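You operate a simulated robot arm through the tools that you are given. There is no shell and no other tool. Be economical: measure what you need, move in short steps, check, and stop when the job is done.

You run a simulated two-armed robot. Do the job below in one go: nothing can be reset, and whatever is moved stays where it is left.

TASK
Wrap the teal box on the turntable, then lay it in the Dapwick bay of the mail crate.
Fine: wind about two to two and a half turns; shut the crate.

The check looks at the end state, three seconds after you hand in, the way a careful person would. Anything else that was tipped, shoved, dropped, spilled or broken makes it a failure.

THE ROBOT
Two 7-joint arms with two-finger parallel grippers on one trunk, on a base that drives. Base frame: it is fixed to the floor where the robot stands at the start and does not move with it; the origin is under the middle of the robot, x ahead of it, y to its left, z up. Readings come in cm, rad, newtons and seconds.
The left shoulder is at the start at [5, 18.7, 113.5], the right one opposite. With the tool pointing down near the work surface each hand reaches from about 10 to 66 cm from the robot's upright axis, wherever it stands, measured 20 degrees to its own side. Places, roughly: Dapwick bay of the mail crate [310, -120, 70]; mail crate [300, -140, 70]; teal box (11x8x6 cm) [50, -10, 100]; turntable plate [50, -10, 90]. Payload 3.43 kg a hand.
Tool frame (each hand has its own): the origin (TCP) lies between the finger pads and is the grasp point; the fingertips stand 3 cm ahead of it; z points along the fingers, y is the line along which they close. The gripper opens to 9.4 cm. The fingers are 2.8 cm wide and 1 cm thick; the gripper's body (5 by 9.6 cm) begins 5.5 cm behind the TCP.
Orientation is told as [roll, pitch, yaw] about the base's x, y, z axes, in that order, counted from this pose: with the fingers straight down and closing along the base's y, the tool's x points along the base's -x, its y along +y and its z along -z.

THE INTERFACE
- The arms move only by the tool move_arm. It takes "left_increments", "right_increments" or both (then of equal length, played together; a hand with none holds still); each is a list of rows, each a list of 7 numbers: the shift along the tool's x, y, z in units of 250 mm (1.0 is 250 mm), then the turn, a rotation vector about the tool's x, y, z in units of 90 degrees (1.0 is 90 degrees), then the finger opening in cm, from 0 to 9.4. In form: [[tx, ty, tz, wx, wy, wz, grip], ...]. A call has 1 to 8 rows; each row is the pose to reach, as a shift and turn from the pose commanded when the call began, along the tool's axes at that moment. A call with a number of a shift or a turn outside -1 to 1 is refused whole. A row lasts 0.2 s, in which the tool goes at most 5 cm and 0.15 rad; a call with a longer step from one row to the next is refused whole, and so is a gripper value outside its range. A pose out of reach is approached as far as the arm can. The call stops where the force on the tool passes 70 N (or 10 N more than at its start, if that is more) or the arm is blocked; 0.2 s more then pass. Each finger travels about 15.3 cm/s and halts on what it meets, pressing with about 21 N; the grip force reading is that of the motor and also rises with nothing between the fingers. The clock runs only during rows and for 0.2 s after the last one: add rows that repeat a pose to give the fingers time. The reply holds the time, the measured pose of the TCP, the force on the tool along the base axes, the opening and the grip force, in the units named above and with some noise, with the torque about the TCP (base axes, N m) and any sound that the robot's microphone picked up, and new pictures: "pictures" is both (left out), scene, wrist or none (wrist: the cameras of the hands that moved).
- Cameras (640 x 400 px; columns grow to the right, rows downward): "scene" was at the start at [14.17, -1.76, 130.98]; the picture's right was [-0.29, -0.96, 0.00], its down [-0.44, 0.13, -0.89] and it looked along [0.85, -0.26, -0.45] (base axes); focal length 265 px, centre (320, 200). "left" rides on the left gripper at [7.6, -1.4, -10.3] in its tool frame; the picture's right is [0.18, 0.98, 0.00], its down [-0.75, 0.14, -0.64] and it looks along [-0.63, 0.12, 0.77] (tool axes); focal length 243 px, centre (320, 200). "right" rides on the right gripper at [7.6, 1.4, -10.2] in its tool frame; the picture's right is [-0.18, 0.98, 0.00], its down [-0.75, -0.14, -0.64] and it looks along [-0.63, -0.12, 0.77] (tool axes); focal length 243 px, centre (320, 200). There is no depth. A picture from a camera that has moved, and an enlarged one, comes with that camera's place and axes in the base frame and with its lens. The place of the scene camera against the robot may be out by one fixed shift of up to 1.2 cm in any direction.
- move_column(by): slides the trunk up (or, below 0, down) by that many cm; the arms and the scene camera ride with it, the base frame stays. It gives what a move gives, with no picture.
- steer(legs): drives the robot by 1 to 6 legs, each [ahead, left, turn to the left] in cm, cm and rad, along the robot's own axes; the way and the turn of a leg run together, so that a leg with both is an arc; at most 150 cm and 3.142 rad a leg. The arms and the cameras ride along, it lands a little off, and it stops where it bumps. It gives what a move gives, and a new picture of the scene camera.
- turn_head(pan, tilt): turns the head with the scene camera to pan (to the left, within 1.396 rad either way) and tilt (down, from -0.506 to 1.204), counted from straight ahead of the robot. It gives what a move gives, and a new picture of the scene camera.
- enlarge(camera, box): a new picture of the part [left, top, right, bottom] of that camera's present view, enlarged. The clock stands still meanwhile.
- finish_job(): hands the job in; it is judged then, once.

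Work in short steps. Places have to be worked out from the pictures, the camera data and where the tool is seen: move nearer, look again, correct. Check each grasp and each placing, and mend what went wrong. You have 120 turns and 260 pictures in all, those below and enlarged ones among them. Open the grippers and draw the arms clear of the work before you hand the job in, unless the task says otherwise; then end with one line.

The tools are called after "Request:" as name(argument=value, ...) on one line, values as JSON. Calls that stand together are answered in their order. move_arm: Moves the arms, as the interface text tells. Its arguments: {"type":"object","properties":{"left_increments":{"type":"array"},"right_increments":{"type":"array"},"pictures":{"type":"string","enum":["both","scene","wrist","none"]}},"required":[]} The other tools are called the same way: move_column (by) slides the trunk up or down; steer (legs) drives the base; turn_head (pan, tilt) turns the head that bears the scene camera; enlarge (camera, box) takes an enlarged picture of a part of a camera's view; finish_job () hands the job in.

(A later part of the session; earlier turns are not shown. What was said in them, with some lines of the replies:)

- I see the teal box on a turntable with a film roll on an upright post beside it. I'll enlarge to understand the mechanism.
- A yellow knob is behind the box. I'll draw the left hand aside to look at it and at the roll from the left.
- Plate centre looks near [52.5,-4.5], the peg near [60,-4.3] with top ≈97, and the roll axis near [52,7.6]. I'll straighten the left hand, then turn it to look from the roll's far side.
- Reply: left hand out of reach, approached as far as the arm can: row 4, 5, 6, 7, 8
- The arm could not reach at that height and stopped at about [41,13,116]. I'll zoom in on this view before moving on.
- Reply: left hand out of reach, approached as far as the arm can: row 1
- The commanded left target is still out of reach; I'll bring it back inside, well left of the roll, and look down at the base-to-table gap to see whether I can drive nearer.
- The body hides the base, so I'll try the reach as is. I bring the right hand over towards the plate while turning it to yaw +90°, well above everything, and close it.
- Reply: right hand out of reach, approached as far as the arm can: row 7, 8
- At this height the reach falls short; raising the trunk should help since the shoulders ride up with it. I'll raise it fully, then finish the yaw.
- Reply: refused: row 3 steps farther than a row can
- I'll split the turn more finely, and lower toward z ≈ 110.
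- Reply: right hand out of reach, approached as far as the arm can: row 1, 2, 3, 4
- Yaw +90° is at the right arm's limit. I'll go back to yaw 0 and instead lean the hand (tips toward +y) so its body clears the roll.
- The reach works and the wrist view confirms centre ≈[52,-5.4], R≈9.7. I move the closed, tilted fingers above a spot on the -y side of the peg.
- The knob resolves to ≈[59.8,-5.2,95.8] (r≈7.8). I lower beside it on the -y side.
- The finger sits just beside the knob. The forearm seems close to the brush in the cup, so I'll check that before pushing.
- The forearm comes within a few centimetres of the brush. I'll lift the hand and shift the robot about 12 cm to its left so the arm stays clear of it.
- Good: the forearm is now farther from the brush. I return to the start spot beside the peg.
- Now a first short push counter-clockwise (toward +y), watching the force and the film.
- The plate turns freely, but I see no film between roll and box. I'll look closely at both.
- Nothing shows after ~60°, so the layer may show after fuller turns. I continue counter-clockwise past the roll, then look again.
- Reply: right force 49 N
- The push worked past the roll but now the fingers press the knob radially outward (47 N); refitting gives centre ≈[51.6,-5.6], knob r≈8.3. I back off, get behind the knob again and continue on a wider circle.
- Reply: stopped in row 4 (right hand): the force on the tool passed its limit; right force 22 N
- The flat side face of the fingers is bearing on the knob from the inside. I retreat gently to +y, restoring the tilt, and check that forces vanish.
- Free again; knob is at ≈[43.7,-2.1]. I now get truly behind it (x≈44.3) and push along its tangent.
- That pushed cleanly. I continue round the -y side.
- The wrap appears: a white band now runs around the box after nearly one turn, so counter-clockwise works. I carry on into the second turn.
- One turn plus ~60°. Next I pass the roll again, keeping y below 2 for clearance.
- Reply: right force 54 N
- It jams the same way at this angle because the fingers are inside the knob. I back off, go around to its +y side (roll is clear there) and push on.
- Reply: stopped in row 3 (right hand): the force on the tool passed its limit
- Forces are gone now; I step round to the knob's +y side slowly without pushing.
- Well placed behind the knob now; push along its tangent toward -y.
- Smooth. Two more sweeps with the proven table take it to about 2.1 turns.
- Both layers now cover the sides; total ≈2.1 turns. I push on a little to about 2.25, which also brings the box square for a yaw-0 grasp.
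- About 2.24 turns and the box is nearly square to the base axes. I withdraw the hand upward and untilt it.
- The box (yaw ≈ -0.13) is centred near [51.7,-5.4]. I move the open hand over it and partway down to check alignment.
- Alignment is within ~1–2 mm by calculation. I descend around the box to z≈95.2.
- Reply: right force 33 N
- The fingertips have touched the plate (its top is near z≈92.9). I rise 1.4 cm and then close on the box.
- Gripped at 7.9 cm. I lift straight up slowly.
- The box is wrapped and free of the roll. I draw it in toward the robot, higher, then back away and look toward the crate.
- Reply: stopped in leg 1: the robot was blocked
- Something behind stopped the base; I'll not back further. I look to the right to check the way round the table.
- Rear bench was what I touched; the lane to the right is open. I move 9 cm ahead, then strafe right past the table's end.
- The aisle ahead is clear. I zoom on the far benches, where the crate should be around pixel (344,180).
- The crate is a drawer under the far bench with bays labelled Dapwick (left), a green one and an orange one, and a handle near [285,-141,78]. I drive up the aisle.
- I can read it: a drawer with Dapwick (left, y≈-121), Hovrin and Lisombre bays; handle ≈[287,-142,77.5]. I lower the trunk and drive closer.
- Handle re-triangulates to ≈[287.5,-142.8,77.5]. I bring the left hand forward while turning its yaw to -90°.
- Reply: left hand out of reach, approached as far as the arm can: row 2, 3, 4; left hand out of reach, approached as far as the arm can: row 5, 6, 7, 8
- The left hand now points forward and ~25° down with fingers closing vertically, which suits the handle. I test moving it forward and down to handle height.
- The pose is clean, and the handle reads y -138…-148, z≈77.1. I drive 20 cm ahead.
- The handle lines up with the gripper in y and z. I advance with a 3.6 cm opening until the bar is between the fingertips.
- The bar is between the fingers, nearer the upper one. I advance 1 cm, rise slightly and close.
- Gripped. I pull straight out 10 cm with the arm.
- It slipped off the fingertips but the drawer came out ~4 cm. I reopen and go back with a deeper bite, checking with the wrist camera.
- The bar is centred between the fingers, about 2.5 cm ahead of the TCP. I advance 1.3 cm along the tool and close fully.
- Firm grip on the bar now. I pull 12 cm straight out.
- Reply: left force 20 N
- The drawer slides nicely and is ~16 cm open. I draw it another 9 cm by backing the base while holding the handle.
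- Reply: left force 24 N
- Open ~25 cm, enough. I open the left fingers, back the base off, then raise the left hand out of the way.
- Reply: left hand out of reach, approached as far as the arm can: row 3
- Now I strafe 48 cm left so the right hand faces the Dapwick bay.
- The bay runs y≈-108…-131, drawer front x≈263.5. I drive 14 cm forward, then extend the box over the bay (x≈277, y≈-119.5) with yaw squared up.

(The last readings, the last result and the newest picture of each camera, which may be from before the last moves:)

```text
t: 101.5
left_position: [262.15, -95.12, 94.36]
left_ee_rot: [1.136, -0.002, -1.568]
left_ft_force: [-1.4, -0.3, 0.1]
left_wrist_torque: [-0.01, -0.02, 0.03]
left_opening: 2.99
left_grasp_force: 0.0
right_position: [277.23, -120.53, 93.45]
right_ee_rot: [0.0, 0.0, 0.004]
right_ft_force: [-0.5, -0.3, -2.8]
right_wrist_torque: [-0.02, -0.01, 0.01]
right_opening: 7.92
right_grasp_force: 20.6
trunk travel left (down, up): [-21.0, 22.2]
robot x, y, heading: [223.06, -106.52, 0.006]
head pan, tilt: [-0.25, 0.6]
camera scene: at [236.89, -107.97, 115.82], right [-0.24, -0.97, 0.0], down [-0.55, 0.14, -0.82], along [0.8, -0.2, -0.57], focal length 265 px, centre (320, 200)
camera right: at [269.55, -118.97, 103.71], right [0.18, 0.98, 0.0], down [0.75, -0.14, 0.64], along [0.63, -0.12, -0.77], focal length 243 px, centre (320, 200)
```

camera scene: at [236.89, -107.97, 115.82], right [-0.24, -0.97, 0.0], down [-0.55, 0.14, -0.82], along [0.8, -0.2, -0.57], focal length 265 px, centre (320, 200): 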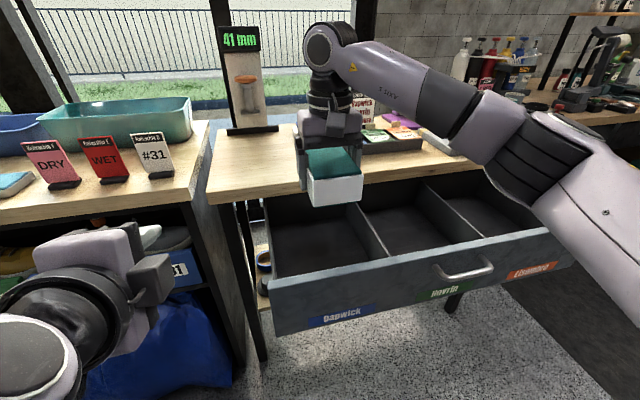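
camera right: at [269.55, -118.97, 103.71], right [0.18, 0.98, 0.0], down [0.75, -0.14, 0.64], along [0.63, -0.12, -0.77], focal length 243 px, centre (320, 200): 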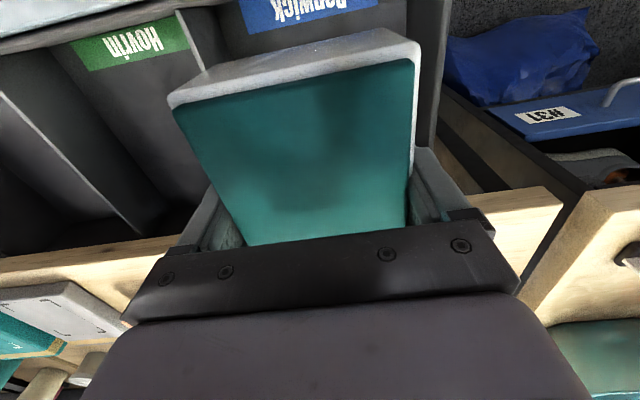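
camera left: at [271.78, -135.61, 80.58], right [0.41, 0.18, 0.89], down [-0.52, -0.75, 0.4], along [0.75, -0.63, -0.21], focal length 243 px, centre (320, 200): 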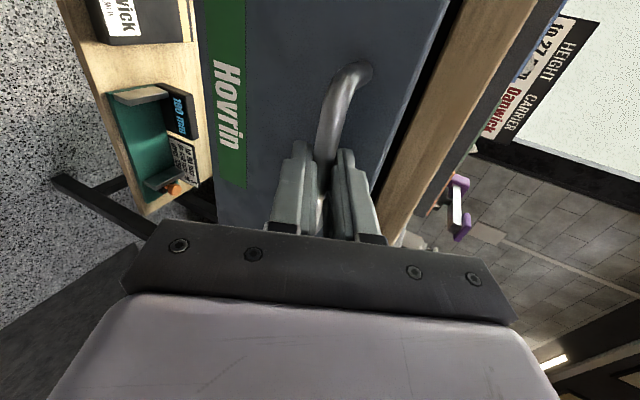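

The bay spans y≈-109.5…-130, so y=-120.5 is central; I shift 2.8 cm deeper for clearance to the drawer front and lower to z≈77.

Request:
move_arm(right_increments=[[-0.112, 0.01, 0, 0, 0, 0, 7], [-0.112, 0.01, 0.15, 0, 0, 0, 7], [-0.112, 0.01, 0.3, 0, 0, 0, 7], [-0.112, 0.01, 0.45, 0, 0, 0, 7], [-0.112, 0.01, 0.6, 0, 0, 0, 7], [-0.112, 0.01, 0.66, 0, 0, 0, 7]], pictures="both")

Request:
enlarge(camera="scene", box=[200, 90, 480, 340])

```text
t: 102.9
left_position: [262.07, -95.25, 94.2]
left_ee_rot: [1.136, -0.002, -1.568]
left_ft_force: [0.1, -1.0, -0.4]
left_wrist_torque: [0.01, 0.0, 0.03]
left_opening: 2.99
left_grasp_force: 0.0
right_position: [279.99, -120.15, 76.9]
right_ee_rot: [-0.002, 0.002, 0.0]
right_ft_force: [0.3, -0.3, -2.7]
right_wrist_torque: [0.02, -0.03, 0.01]
right_opening: 7.93
right_grasp_force: 20.9
trunk travel left (down, up): [-21.0, 22.2]
robot x, y, heading: [222.68, -106.48, 0.002]
head pan, tilt: [-0.25, 0.6]
camera scene: at [236.89, -107.99, 115.82], right [-0.24, -0.97, 0.0], down [-0.55, 0.14, -0.82], along [0.8, -0.2, -0.57], focal length 265 px, centre (320, 200)
camera right: at [272.28, -118.75, 87.18], right [0.18, 0.98, 0.0], down [0.75, -0.14, 0.64], along [0.63, -0.12, -0.77], focal length 243 px, centre (320, 200)
```

scene: 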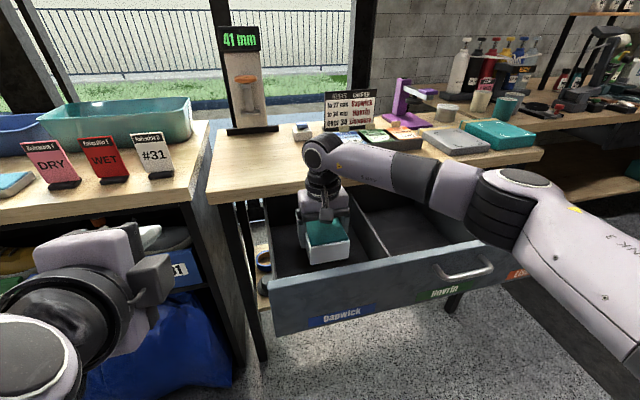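
right: 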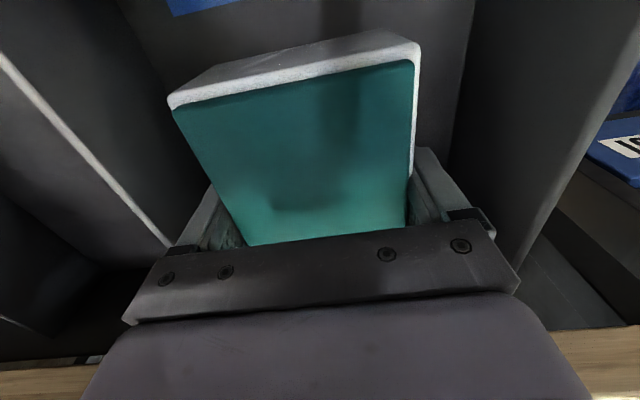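

```text
1.60 times, centred on (340, 215) of scene
camera zoom: at [236.89, -107.99, 115.82], right [-0.24, -0.97, 0.0], down [-0.55, 0.14, -0.82], along [0.8, -0.2, -0.57], focal length 424 px, centre (288, 176)
```

zoom: 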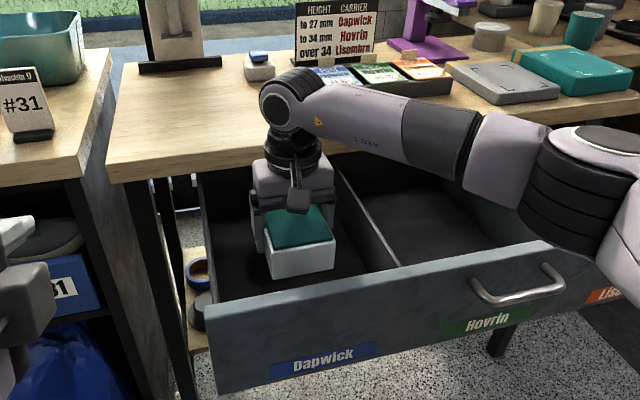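

Placement is central and clear. The elbow hangs not far above the drawer front, so I raise the trunk 6 cm and let the arm reach down instead.

Request:
move_column(by=6)

Request:
move_arm(right_increments=[[0, 0, 0.1, 0, 0, 0, 7], [0, 0, 0.2, 0, 0, 0, 7], [0, 0, 0.3, 0, 0, 0, 7], [0, 0, 0.36, 0, 0, 0, 7], [0, 0, 0.41, 0, 0, 0, 7]], pictures="scene")

```text
t: 103.9
left_position: [262.02, -95.25, 100.22]
left_ee_rot: [1.136, -0.002, -1.565]
left_ft_force: [-1.2, -0.1, -0.3]
left_wrist_torque: [-0.02, -0.01, -0.01]
left_opening: 3.02
left_grasp_force: 0.2
right_position: [279.86, -120.16, 82.86]
right_ee_rot: [0.0, 0.001, 0.001]
right_ft_force: [0.8, 0.2, -2.5]
right_wrist_torque: [-0.02, 0.03, -0.01]
right_opening: 7.92
right_grasp_force: 21.1
trunk travel left (down, up): [-27.0, 16.2]
robot x, y, heading: [223.07, -106.85, 0.002]
head pan, tilt: [-0.25, 0.6]
```

```text
t: 105.1
left_position: [262.11, -95.24, 100.19]
left_ee_rot: [1.138, 0.001, -1.568]
left_ft_force: [-0.2, 0.0, -0.5]
left_wrist_torque: [0.01, 0.01, -0.03]
left_opening: 2.99
left_grasp_force: 0.0
right_position: [280.0, -120.23, 72.71]
right_ee_rot: [-0.002, 0.003, -0.001]
right_ft_force: [-0.2, -0.7, -2.6]
right_wrist_torque: [-0.01, -0.01, -0.03]
right_opening: 7.91
right_grasp_force: 21.2
trunk travel left (down, up): [-27.0, 16.2]
robot x, y, heading: [222.91, -106.37, 0.002]
head pan, tilt: [-0.25, 0.6]
camera scene: at [236.89, -107.99, 121.82], right [-0.24, -0.97, 0.0], down [-0.55, 0.14, -0.82], along [0.8, -0.2, -0.57], focal length 265 px, centre (320, 200)
```

scene: 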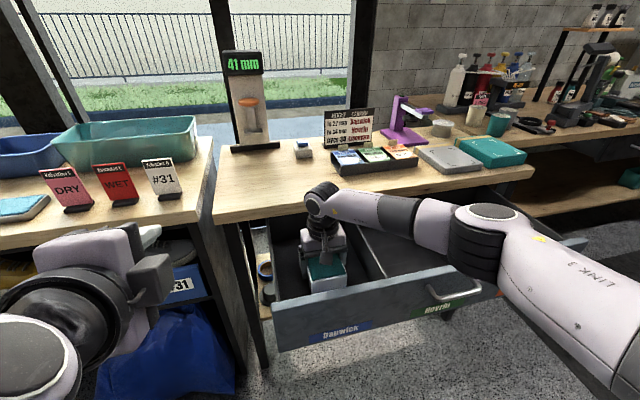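

Still free in the air (−2.6 N is the box's weight). I lower in small steps until the box touches the bay floor.

Request:
move_arm(right_increments=[[0, 0, 0.02, 0, 0, 0, 7], [0, 0, 0.04, 0, 0, 0, 7], [0, 0, 0.06, 0, 0, 0, 7], [0, 0, 0.08, 0, 0, 0, 7]], pictures="none")

```text
t: 106.1
left_position: [261.99, -95.22, 100.28]
left_ee_rot: [1.139, -0.001, -1.567]
left_ft_force: [-0.4, 0.8, 0.3]
left_wrist_torque: [-0.04, 0.01, 0.02]
left_opening: 3.0
left_grasp_force: 0.1
right_position: [279.94, -120.23, 70.74]
right_ee_rot: [0.0, 0.002, 0.0]
right_ft_force: [-0.6, -1.2, -0.8]
right_wrist_torque: [-0.07, 0.06, -0.01]
right_opening: 7.91
right_grasp_force: 20.8
trunk travel left (down, up): [-27.0, 16.2]
robot x, y, heading: [222.69, -106.88, -0.003]
head pan, tilt: [-0.25, 0.6]
```

The weight reading has dropped to −0.8 N: it's just touching. One more small step to confirm.

Request:
move_arm(right_increments=[[0, 0, 0.01, 0, 0, 0, 7], [0, 0, 0.016, 0, 0, 0, 7]], pictures="wrist")

```text
t: 106.7
left_position: [262.0, -95.31, 100.48]
left_ee_rot: [1.14, -0.002, -1.569]
left_ft_force: [0.3, 0.4, -0.1]
left_wrist_torque: [0.0, -0.02, -0.03]
left_opening: 2.97
left_grasp_force: 0.0
right_position: [279.89, -120.21, 70.59]
right_ee_rot: [0.002, -0.005, -0.001]
right_ft_force: [0.9, -2.5, 20.3]
right_wrist_torque: [-0.15, 0.34, 0.0]
right_opening: 7.94
right_grasp_force: 21.6
trunk travel left (down, up): [-27.0, 16.2]
robot x, y, heading: [223.09, -106.65, 0.001]
head pan, tilt: [-0.25, 0.6]
camera right: at [272.28, -118.72, 80.94], right [0.18, 0.98, 0.0], down [0.75, -0.14, 0.65], along [0.63, -0.12, -0.76], focal length 243 px, centre (320, 200)
```

right: 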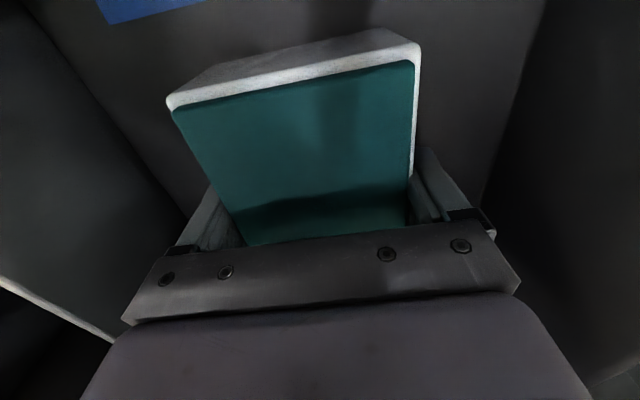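

The box rests on the floor of the bay (20 N up). I relax by a few millimetres, open the fingers, and rise clear.

Request:
move_arm(right_increments=[[0, 0, -0.014, 0, 0, 0, 7], [0, 0, -0.014, 0, 0, 0, 9.4], [0, 0, -0.014, 0, 0, 0, 9.4], [0, 0, -0.014, 0, 0, 0, 9.4], [0, 0, -0.1, 0, 0, 0, 9.4], [0, 0, -0.25, 0, 0, 0, 9.4], [0, 0, -0.42, 0, 0, 0, 9.4], [0, 0, -0.6, 0, 0, 0, 9.4]], pictures="both")

```text
t: 108.5
left_position: [262.07, -95.11, 100.27]
left_ee_rot: [1.137, -0.002, -1.566]
left_ft_force: [-0.5, -0.3, 0.0]
left_wrist_torque: [0.03, -0.01, -0.02]
left_opening: 3.0
left_grasp_force: 0.1
right_position: [279.97, -120.27, 85.36]
right_ee_rot: [0.0, 0.001, 0.001]
right_ft_force: [0.3, 0.1, -0.1]
right_wrist_torque: [0.01, 0.0, 0.03]
right_opening: 9.38
right_grasp_force: 0.1
trunk travel left (down, up): [-27.0, 16.2]
robot x, y, heading: [223.0, -106.8, 0.006]
head pan, tilt: [-0.25, 0.6]
camera scene: at [236.85, -107.98, 121.82], right [-0.24, -0.97, 0.0], down [-0.55, 0.14, -0.83], along [0.8, -0.2, -0.56], focal length 265 px, centre (320, 200)
camera right: at [272.3, -118.9, 95.58], right [0.18, 0.98, 0.0], down [0.75, -0.14, 0.64], along [0.63, -0.12, -0.77], focal length 243 px, centre (320, 200)
```

scene: 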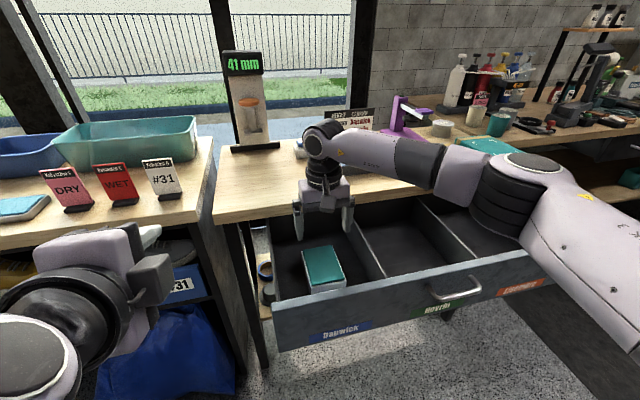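
right: 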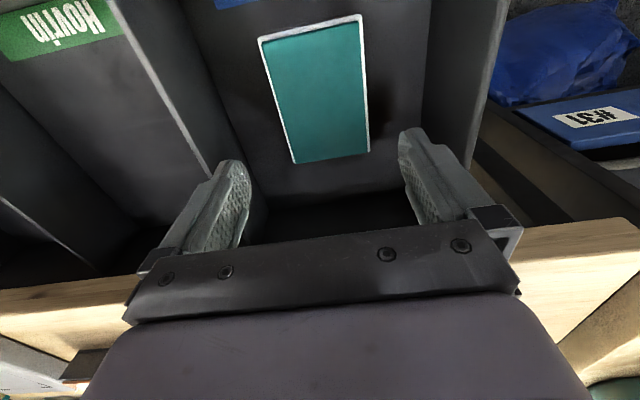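

The box lies flat in the Dapwick bay, unmoved on release. I retract the right hand up and back, then back the base off.

Request:
move_arm(right_increments=[[0, 0, -0.15, 0, 0, 0, 9.4], [0, 0, -0.3, 0, 0, 0, 9.4], [0, 0, -0.45, 0, 0, 0, 6], [0.19, 0, -0.5, 0, 0, 0, 3], [0.38, 0, -0.5, 0, 0, 0, 3], [0.57, 0, -0.5, 0, 0, 0, 3], [0.76, 0, -0.5, 0, 0, 0, 3], [0.95, 0, -0.5, 0, 0, 0, 3]], pictures="none")

Request:
steer(legs=[[-18, 0, 0], [0, -36, 0]])

Request:
turn_head(pan=0.05, tilt=0.65)

```text
t: 110.3
left_position: [261.97, -95.25, 100.35]
left_ee_rot: [1.136, -0.001, -1.568]
left_ft_force: [-0.4, 0.4, 0.1]
left_wrist_torque: [0.01, 0.07, 0.0]
left_opening: 2.99
left_grasp_force: 0.2
right_position: [256.12, -120.1, 97.69]
right_ee_rot: [0.0, 0.002, 0.0]
right_ft_force: [0.3, 0.1, -0.7]
right_wrist_torque: [-0.01, 0.01, 0.0]
right_opening: 2.99
right_grasp_force: 0.1
trunk travel left (down, up): [-27.0, 16.2]
robot x, y, heading: [223.09, -106.63, 0.002]
head pan, tilt: [-0.25, 0.6]
```

```text
t: 113.7
left_position: [244.05, -131.57, 100.21]
left_ee_rot: [1.138, 0.0, -1.57]
left_ft_force: [-0.6, 0.1, -0.5]
left_wrist_torque: [0.0, 0.01, 0.02]
left_opening: 2.99
left_grasp_force: 0.0
right_position: [238.07, -156.46, 97.69]
right_ee_rot: [0.0, 0.002, -0.002]
right_ft_force: [-0.5, 0.4, -0.4]
right_wrist_torque: [-0.02, -0.02, 0.02]
right_opening: 3.01
right_grasp_force: 0.1
trunk travel left (down, up): [-27.0, 16.2]
robot x, y, heading: [204.57, -142.91, 0.004]
head pan, tilt: [-0.25, 0.6]
camera scene: at [218.84, -144.28, 121.82], right [-0.25, -0.97, 0.0], down [-0.55, 0.14, -0.83], along [0.8, -0.2, -0.56], focal length 265 px, centre (320, 200)
```

scene: 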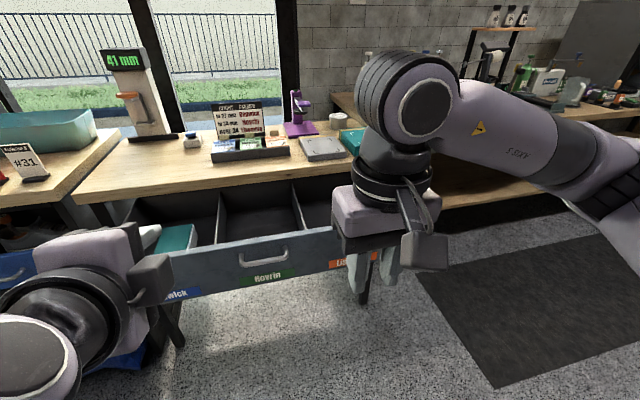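

```text
t: 114.5
left_position: [244.14, -131.68, 100.28]
left_ee_rot: [1.137, -0.002, -1.569]
left_ft_force: [0.6, 0.5, 0.4]
left_wrist_torque: [0.0, -0.01, -0.04]
left_opening: 2.99
left_grasp_force: 0.1
right_position: [238.18, -156.48, 97.76]
right_ee_rot: [0.002, 0.001, -0.002]
right_ft_force: [-0.7, 0.7, 0.2]
right_wrist_torque: [0.0, -0.01, 0.0]
right_opening: 3.0
right_grasp_force: 0.0
trunk travel left (down, up): [-27.0, 16.2]
robot x, y, heading: [204.97, -143.0, -0.003]
head pan, tilt: [0.051, 0.649]
camera scene: at [218.94, -141.64, 121.4], right [0.05, -1.0, 0.0], down [-0.6, -0.03, -0.8], along [0.8, 0.04, -0.6], focal length 265 px, centre (320, 200)
```

scene: 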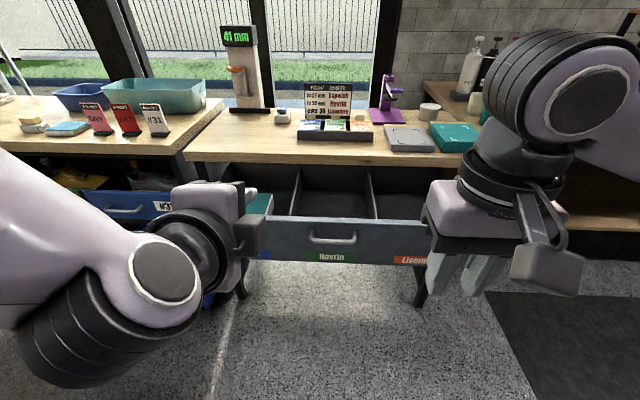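

I lower the trunk back and bring the closed left fingers down to z≈71, in front of the drawer face beside the handle.

Request:
move_column(by=-6)

Request:
move_arm(left_increments=[[0, -0.14, 0.065, 0, 0, 0, 0], [0, -0.28, 0.13, 0, 0, 0, 0], [0, -0.42, 0.195, 0, 0, 0, 0], [0, -0.56, 0.26, 0, 0, 0, 0], [0, -0.7, 0.325, 0, 0, 0, 0], [0, -0.83, 0.39, 0, 0, 0, 0]], pictures="both")

```text
t: 115.5
left_position: [244.04, -131.51, 94.28]
left_ee_rot: [1.138, 0.0, -1.57]
left_ft_force: [-0.3, -1.2, -1.1]
left_wrist_torque: [-0.05, 0.05, 0.0]
left_opening: 3.0
left_grasp_force: 0.0
right_position: [238.06, -156.41, 91.7]
right_ee_rot: [0.002, 0.002, -0.001]
right_ft_force: [0.0, -1.2, 0.0]
right_wrist_torque: [0.01, 0.0, 0.01]
right_opening: 2.99
right_grasp_force: 0.1
trunk travel left (down, up): [-21.0, 22.2]
robot x, y, heading: [205.16, -142.9, -0.0]
head pan, tilt: [0.051, 0.649]
```

```text
t: 116.9
left_position: [244.07, -131.77, 71.4]
left_ee_rot: [1.136, 0.001, -1.565]
left_ft_force: [-0.4, 0.1, 0.8]
left_wrist_torque: [-0.02, -0.02, 0.03]
left_opening: 0.0
left_grasp_force: 21.7
right_position: [238.26, -156.4, 91.67]
right_ee_rot: [0.0, 0.003, -0.002]
right_ft_force: [0.4, 0.1, -1.3]
right_wrist_torque: [0.01, 0.02, 0.01]
right_opening: 2.99
right_grasp_force: 0.1
trunk travel left (down, up): [-21.0, 22.2]
robot x, y, heading: [204.94, -143.1, 0.002]
head pan, tilt: [0.051, 0.649]
camera scene: at [218.94, -141.64, 115.4], right [0.05, -1.0, 0.0], down [-0.6, -0.03, -0.8], along [0.8, 0.04, -0.6], focal length 265 px, centre (320, 200)
camera left: at [234.15, -124.21, 74.39], right [0.41, 0.18, 0.89], down [-0.52, -0.76, 0.4], along [0.75, -0.63, -0.22], focal length 243 px, centre (320, 200)
```

scene: 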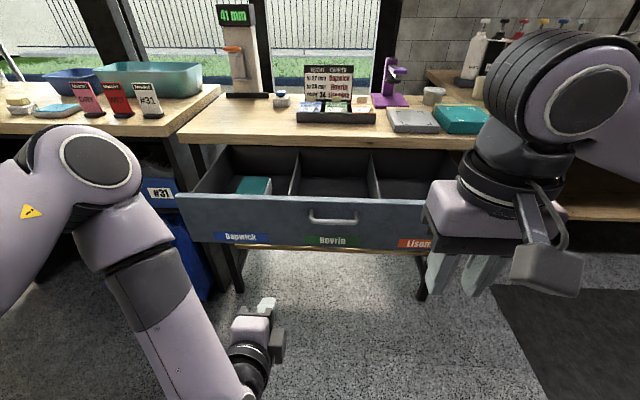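
left: 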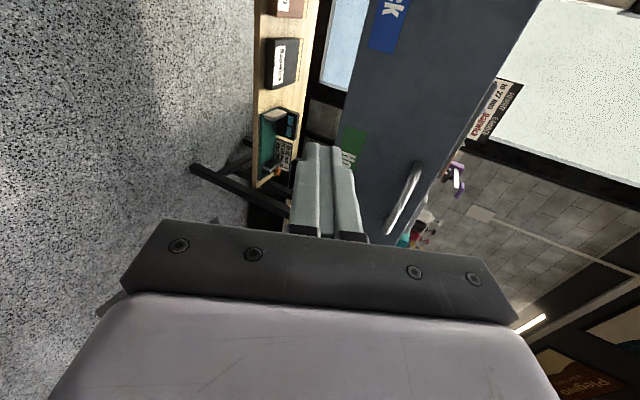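

I drive up to just short of the drawer face.

Request:
steer(legs=[[16, 0, 0]])

Request:
move_arm(left_increments=[[0, 0.053, 0.03, 0, 0, 0, 0], [0, 0.08, 0.085, 0, 0, 0, 0], [0, 0.105, 0.14, 0, 0, 0, 0], [0, 0.13, 0.195, 0, 0, 0, 0], [0, 0.155, 0.25, 0, 0, 0, 0], [0, 0.18, 0.305, 0, 0, 0, 0], [0, 0.205, 0.36, 0, 0, 0, 0], [0, 0.23, 0.415, 0, 0, 0, 0]], pictures="both")

```text
t: 118.3
left_position: [259.84, -131.75, 71.55]
left_ee_rot: [1.137, 0.0, -1.567]
left_ft_force: [-0.9, 0.0, 0.3]
left_wrist_torque: [0.02, -0.01, 0.01]
left_opening: 0.0
left_grasp_force: 21.5
right_position: [254.11, -156.36, 91.78]
right_ee_rot: [0.001, 0.002, -0.002]
right_ft_force: [-0.1, 0.4, -0.1]
right_wrist_torque: [-0.02, 0.04, 0.01]
right_opening: 3.02
right_grasp_force: 0.1
trunk travel left (down, up): [-21.0, 22.2]
robot x, y, heading: [220.57, -143.09, 0.001]
head pan, tilt: [0.051, 0.649]
camera scene: at [234.83, -141.63, 115.39], right [0.05, -1.0, 0.0], down [-0.6, -0.03, -0.8], along [0.8, 0.04, -0.6], focal length 265 px, centre (320, 200)
```

scene: 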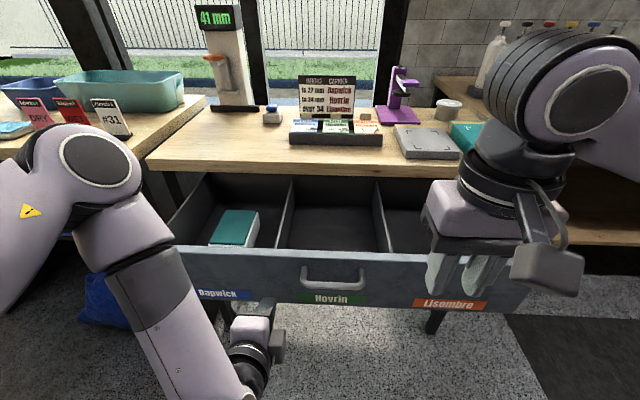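

```text
t: 120.1
left_position: [271.82, -131.7, 72.34]
left_ee_rot: [1.137, 0.001, -1.568]
left_ft_force: [-0.4, -0.4, -0.1]
left_wrist_torque: [0.01, 0.01, 0.01]
left_opening: 0.03
left_grasp_force: 21.0
right_position: [253.96, -156.43, 91.75]
right_ee_rot: [0.001, 0.003, -0.002]
right_ft_force: [0.0, -0.2, -0.2]
right_wrist_torque: [0.01, -0.02, 0.04]
right_opening: 3.0
right_grasp_force: 0.0
trunk travel left (down, up): [-21.0, 22.2]
robot x, y, heading: [220.34, -143.19, -0.002]
head pan, tilt: [0.051, 0.649]
camera scene: at [234.82, -141.63, 115.39], right [0.05, -1.0, 0.0], down [-0.6, -0.03, -0.8], along [0.8, 0.04, -0.6], focal length 265 px, centre (320, 200)
camera left: at [261.89, -124.18, 75.31], right [0.41, 0.18, 0.89], down [-0.52, -0.76, 0.4], along [0.75, -0.63, -0.22], focal length 243 px, centre (320, 200)
```

scene: 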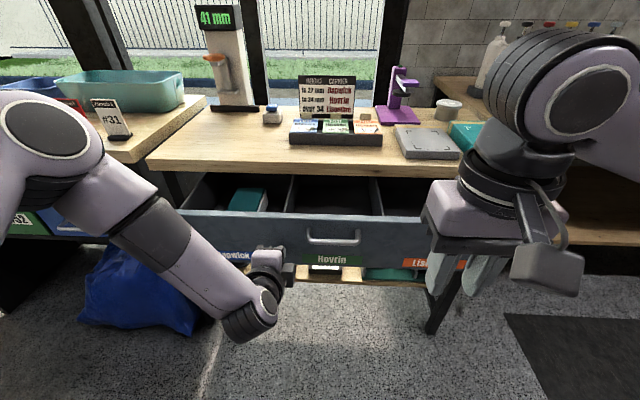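
left: 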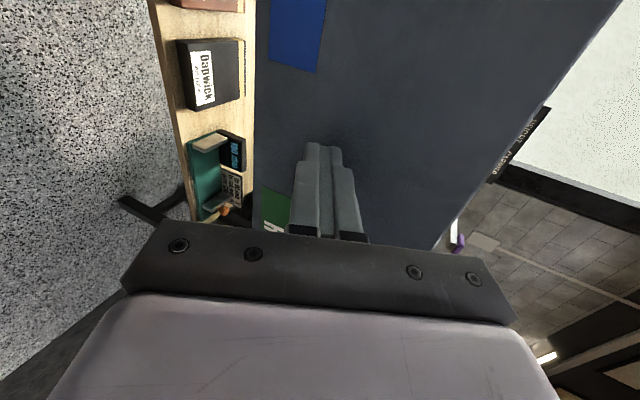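

Closing smoothly. I drive 8 cm more while pushing, then finish with the arm.

Request:
steer(legs=[[8, 0, 0]])

Request:
move_arm(left_increments=[[0, 0.017, 0.036, 0, 0, 0, 0], [0, 0.034, 0.072, 0, 0, 0, 0], [0, 0.051, 0.109, 0, 0, 0, 0], [0, 0.068, 0.145, 0, 0, 0, 0], [0, 0.085, 0.181, 0, 0, 0, 0], [0, 0.102, 0.217, 0, 0, 0, 0], [0, 0.119, 0.253, 0, 0, 0, 0], [0, 0.136, 0.29, 0, 0, 0, 0]], pictures="both")

```text
t: 121.2
left_position: [279.83, -131.73, 72.27]
left_ee_rot: [1.135, 0.0, -1.566]
left_ft_force: [0.4, -0.5, 0.4]
left_wrist_torque: [-0.01, 0.04, 0.03]
left_opening: 0.0
left_grasp_force: 20.7
right_position: [262.19, -156.48, 91.65]
right_ee_rot: [-0.001, 0.002, -0.003]
right_ft_force: [0.5, 0.7, -0.8]
right_wrist_torque: [-0.01, -0.02, 0.0]
right_opening: 3.01
right_grasp_force: 0.0
trunk travel left (down, up): [-21.0, 22.2]
robot x, y, heading: [228.97, -142.92, 0.006]
head pan, tilt: [0.051, 0.649]
camera scene: at [242.87, -141.62, 115.39], right [0.05, -1.0, 0.0], down [-0.6, -0.03, -0.8], along [0.8, 0.04, -0.6], focal length 265 px, centre (320, 200)
```

scene: 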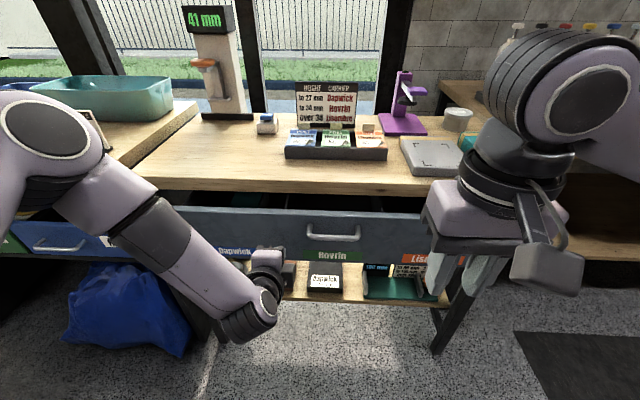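

```text
t: 123.0
left_position: [287.78, -131.66, 72.34]
left_ee_rot: [1.134, 0.001, -1.568]
left_ft_force: [0.2, 0.3, -0.5]
left_wrist_torque: [0.01, -0.02, 0.0]
left_opening: 0.01
left_grasp_force: 20.5
right_position: [262.07, -156.49, 91.77]
right_ee_rot: [0.0, 0.003, -0.003]
right_ft_force: [-0.2, 0.0, 0.4]
right_wrist_torque: [0.0, 0.01, -0.02]
right_opening: 3.0
right_grasp_force: 0.1
trunk travel left (down, up): [-21.0, 22.2]
robot x, y, heading: [228.73, -143.07, 0.001]
head pan, tilt: [0.051, 0.649]
camera scene: at [242.86, -141.61, 115.4], right [0.05, -1.0, 0.0], down [-0.6, -0.03, -0.8], along [0.8, 0.04, -0.6], focal length 265 px, centre (320, 200)
camera left: at [277.89, -124.07, 75.37], right [0.41, 0.19, 0.89], down [-0.52, -0.76, 0.4], along [0.75, -0.63, -0.22], focal length 243 px, centre (320, 200)
```

scene: 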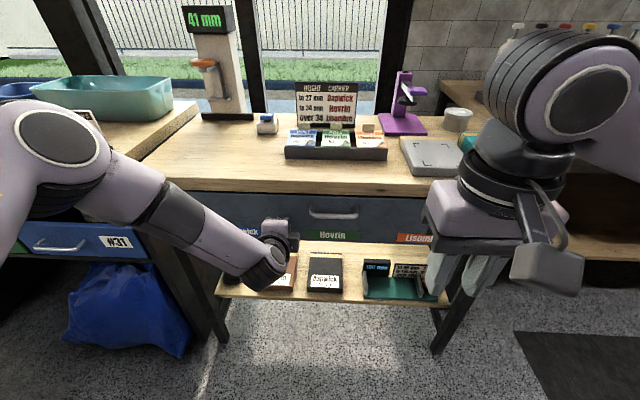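
left: 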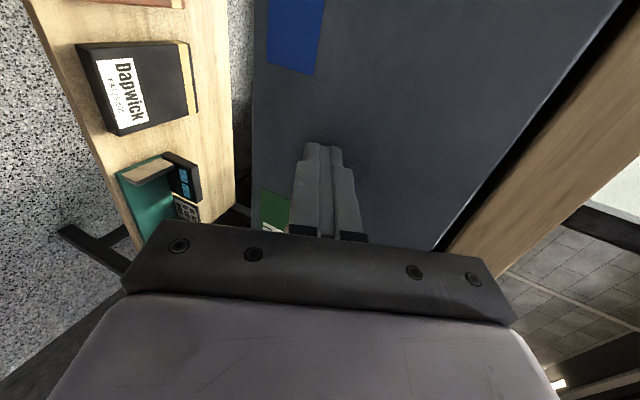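

Nearly shut, no stop felt yet. I keep pushing gently until it resists.

Request:
move_arm(left_increments=[[0, 0.01, 0.022, 0, 0, 0, 0], [0, 0.02, 0.043, 0, 0, 0, 0], [0, 0.03, 0.065, 0, 0, 0, 0], [0, 0.04, 0.087, 0, 0, 0, 0], [0, 0.05, 0.109, 0, 0, 0, 0]], pictures="both")

```text
t: 123.7
left_position: [288.23, -131.73, 72.33]
left_ee_rot: [1.127, 0.002, -1.567]
left_ft_force: [-35.5, 7.2, 24.6]
left_wrist_torque: [0.03, -0.61, 0.07]
left_opening: 0.03
left_grasp_force: 20.6
right_position: [261.6, -156.22, 91.9]
right_ee_rot: [0.0, -0.003, 0.001]
right_ft_force: [0.0, -0.4, 0.3]
right_wrist_torque: [0.01, -0.03, 0.03]
right_opening: 3.0
right_grasp_force: 0.1
trunk travel left (down, up): [-21.0, 22.2]
robot x, y, heading: [228.15, -142.93, 0.001]
head pan, tilt: [0.051, 0.649]
stopped in row 3 (left hand): the force on the tool passed its limit (the readings are from after the stop); the commanded pose is now the measured one
camera scene: at [242.24, -141.53, 115.51], right [0.05, -1.0, 0.0], down [-0.6, -0.03, -0.8], along [0.8, 0.04, -0.6], focal length 265 px, centre (320, 200)
camera left: at [278.28, -124.09, 75.41], right [0.42, 0.19, 0.89], down [-0.52, -0.76, 0.4], along [0.75, -0.63, -0.22], focal length 243 px, centre (320, 200)
```

scene: 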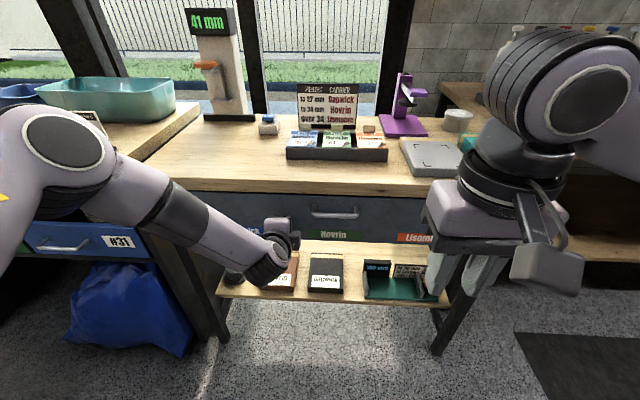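
left: 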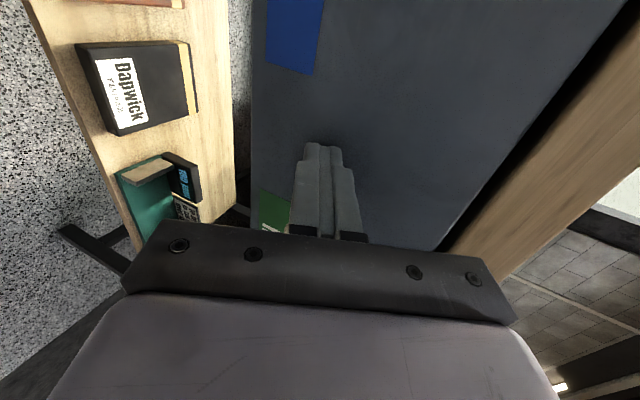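

It hit its stop at >70 N: the drawer is shut. I ease off, back the base away, open the grippers and check the result.

Request:
move_arm(left_increments=[[0, -0.017, -0.036, 0, 0, 0, 0], [0, -0.05, -0.109, 0, 0, 0, 0], [0, -0.1, -0.2, 0, 0, 0, 0]], pictures="none")

Request:
steer(legs=[[-30, 0, 0]])

Request:
move_arm(left_increments=[[0, 0, 0, 0, 0, 0, 9.4], [0, 0, 0, 0, 0, 0, 9.4], [0, 0, 0, 0, 0, 0, 9.4]], right_increments=[[0, 0, 0, 0, 0, 0, 9.4], [0, 0, 0, 0, 0, 0, 9.4], [0, 0, 0, 0, 0, 0, 9.4]], pictures="none")

Request:
enlarge(camera="scene", box=[120, 50, 520, 330])

```text
t: 124.5
left_position: [282.91, -131.64, 71.88]
left_ee_rot: [1.123, 0.001, -1.568]
left_ft_force: [-0.5, -0.9, 0.6]
left_wrist_torque: [0.0, -0.03, -0.01]
left_opening: 0.0
left_grasp_force: 21.2
right_position: [262.01, -156.26, 91.62]
right_ee_rot: [0.001, 0.002, -0.001]
right_ft_force: [0.2, -0.8, 0.5]
right_wrist_torque: [-0.01, -0.02, -0.03]
right_opening: 2.98
right_grasp_force: 0.1
trunk travel left (down, up): [-21.0, 22.2]
robot x, y, heading: [228.73, -143.12, 0.001]
head pan, tilt: [0.051, 0.649]
```

```text
t: 126.5
left_position: [253.02, -131.56, 71.91]
left_ee_rot: [1.12, -0.001, -1.566]
left_ft_force: [-0.3, 0.1, 0.1]
left_wrist_torque: [-0.03, 0.02, 0.03]
left_opening: 0.0
left_grasp_force: 21.4
right_position: [232.05, -156.38, 91.75]
right_ee_rot: [0.001, 0.001, 0.003]
right_ft_force: [-0.8, 0.3, -0.5]
right_wrist_torque: [-0.03, 0.03, -0.01]
right_opening: 3.01
right_grasp_force: 0.2
trunk travel left (down, up): [-21.0, 22.2]
robot x, y, heading: [198.54, -142.62, 0.01]
head pan, tilt: [0.051, 0.649]
camera scene: at [212.82, -141.65, 115.4], right [0.06, -1.0, 0.0], down [-0.6, -0.03, -0.8], along [0.8, 0.04, -0.6], focal length 265 px, centre (320, 200)
```

scene: 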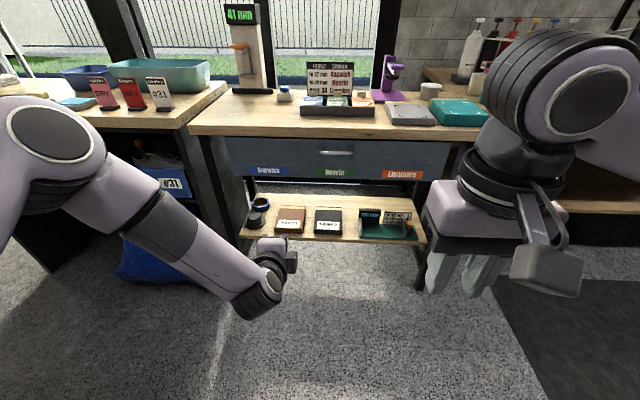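

```text
t: 127.3
left_position: [252.95, -131.65, 71.87]
left_ee_rot: [1.12, 0.0, -1.565]
left_ft_force: [0.6, -0.5, 0.0]
left_wrist_torque: [-0.02, 0.03, 0.0]
left_opening: 9.4
left_grasp_force: 0.1
right_position: [232.07, -156.32, 91.81]
right_ee_rot: [0.001, 0.002, 0.001]
right_ft_force: [0.1, -1.0, 0.7]
right_wrist_torque: [0.01, 0.01, -0.02]
right_opening: 9.43
right_grasp_force: 0.1
trunk travel left (down, up): [-21.0, 22.2]
robot x, y, heading: [198.86, -142.91, 0.002]
head pan, tilt: [0.051, 0.649]
```

```text
1.43 times, centred on (320, 190) of scene
camera zoom: at [212.83, -141.65, 115.4], right [0.06, -1.0, 0.0], down [-0.6, -0.03, -0.8], along [0.8, 0.04, -0.6], focal length 378 px, centre (320, 214)
```

zoom: 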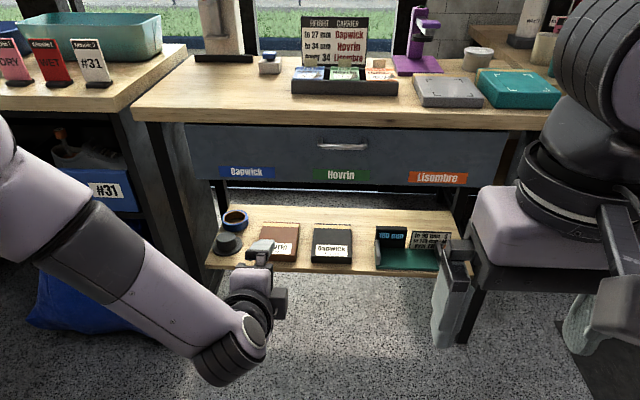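

The drawer sits flush and shut, everything on the bench is in place, and both hands are open and clear. Handing in.

Request:
finish_job()

```text
The job is handed in.
```

The teal box is wrapped with about 2¼ turns of film and lies flat in the Dapwick bay, and the crate drawer is shut against its stop. While backing away from the turntable, the base touched something behind it, probably the rear bench, and stopped; I couldn't see whether anything there moved.
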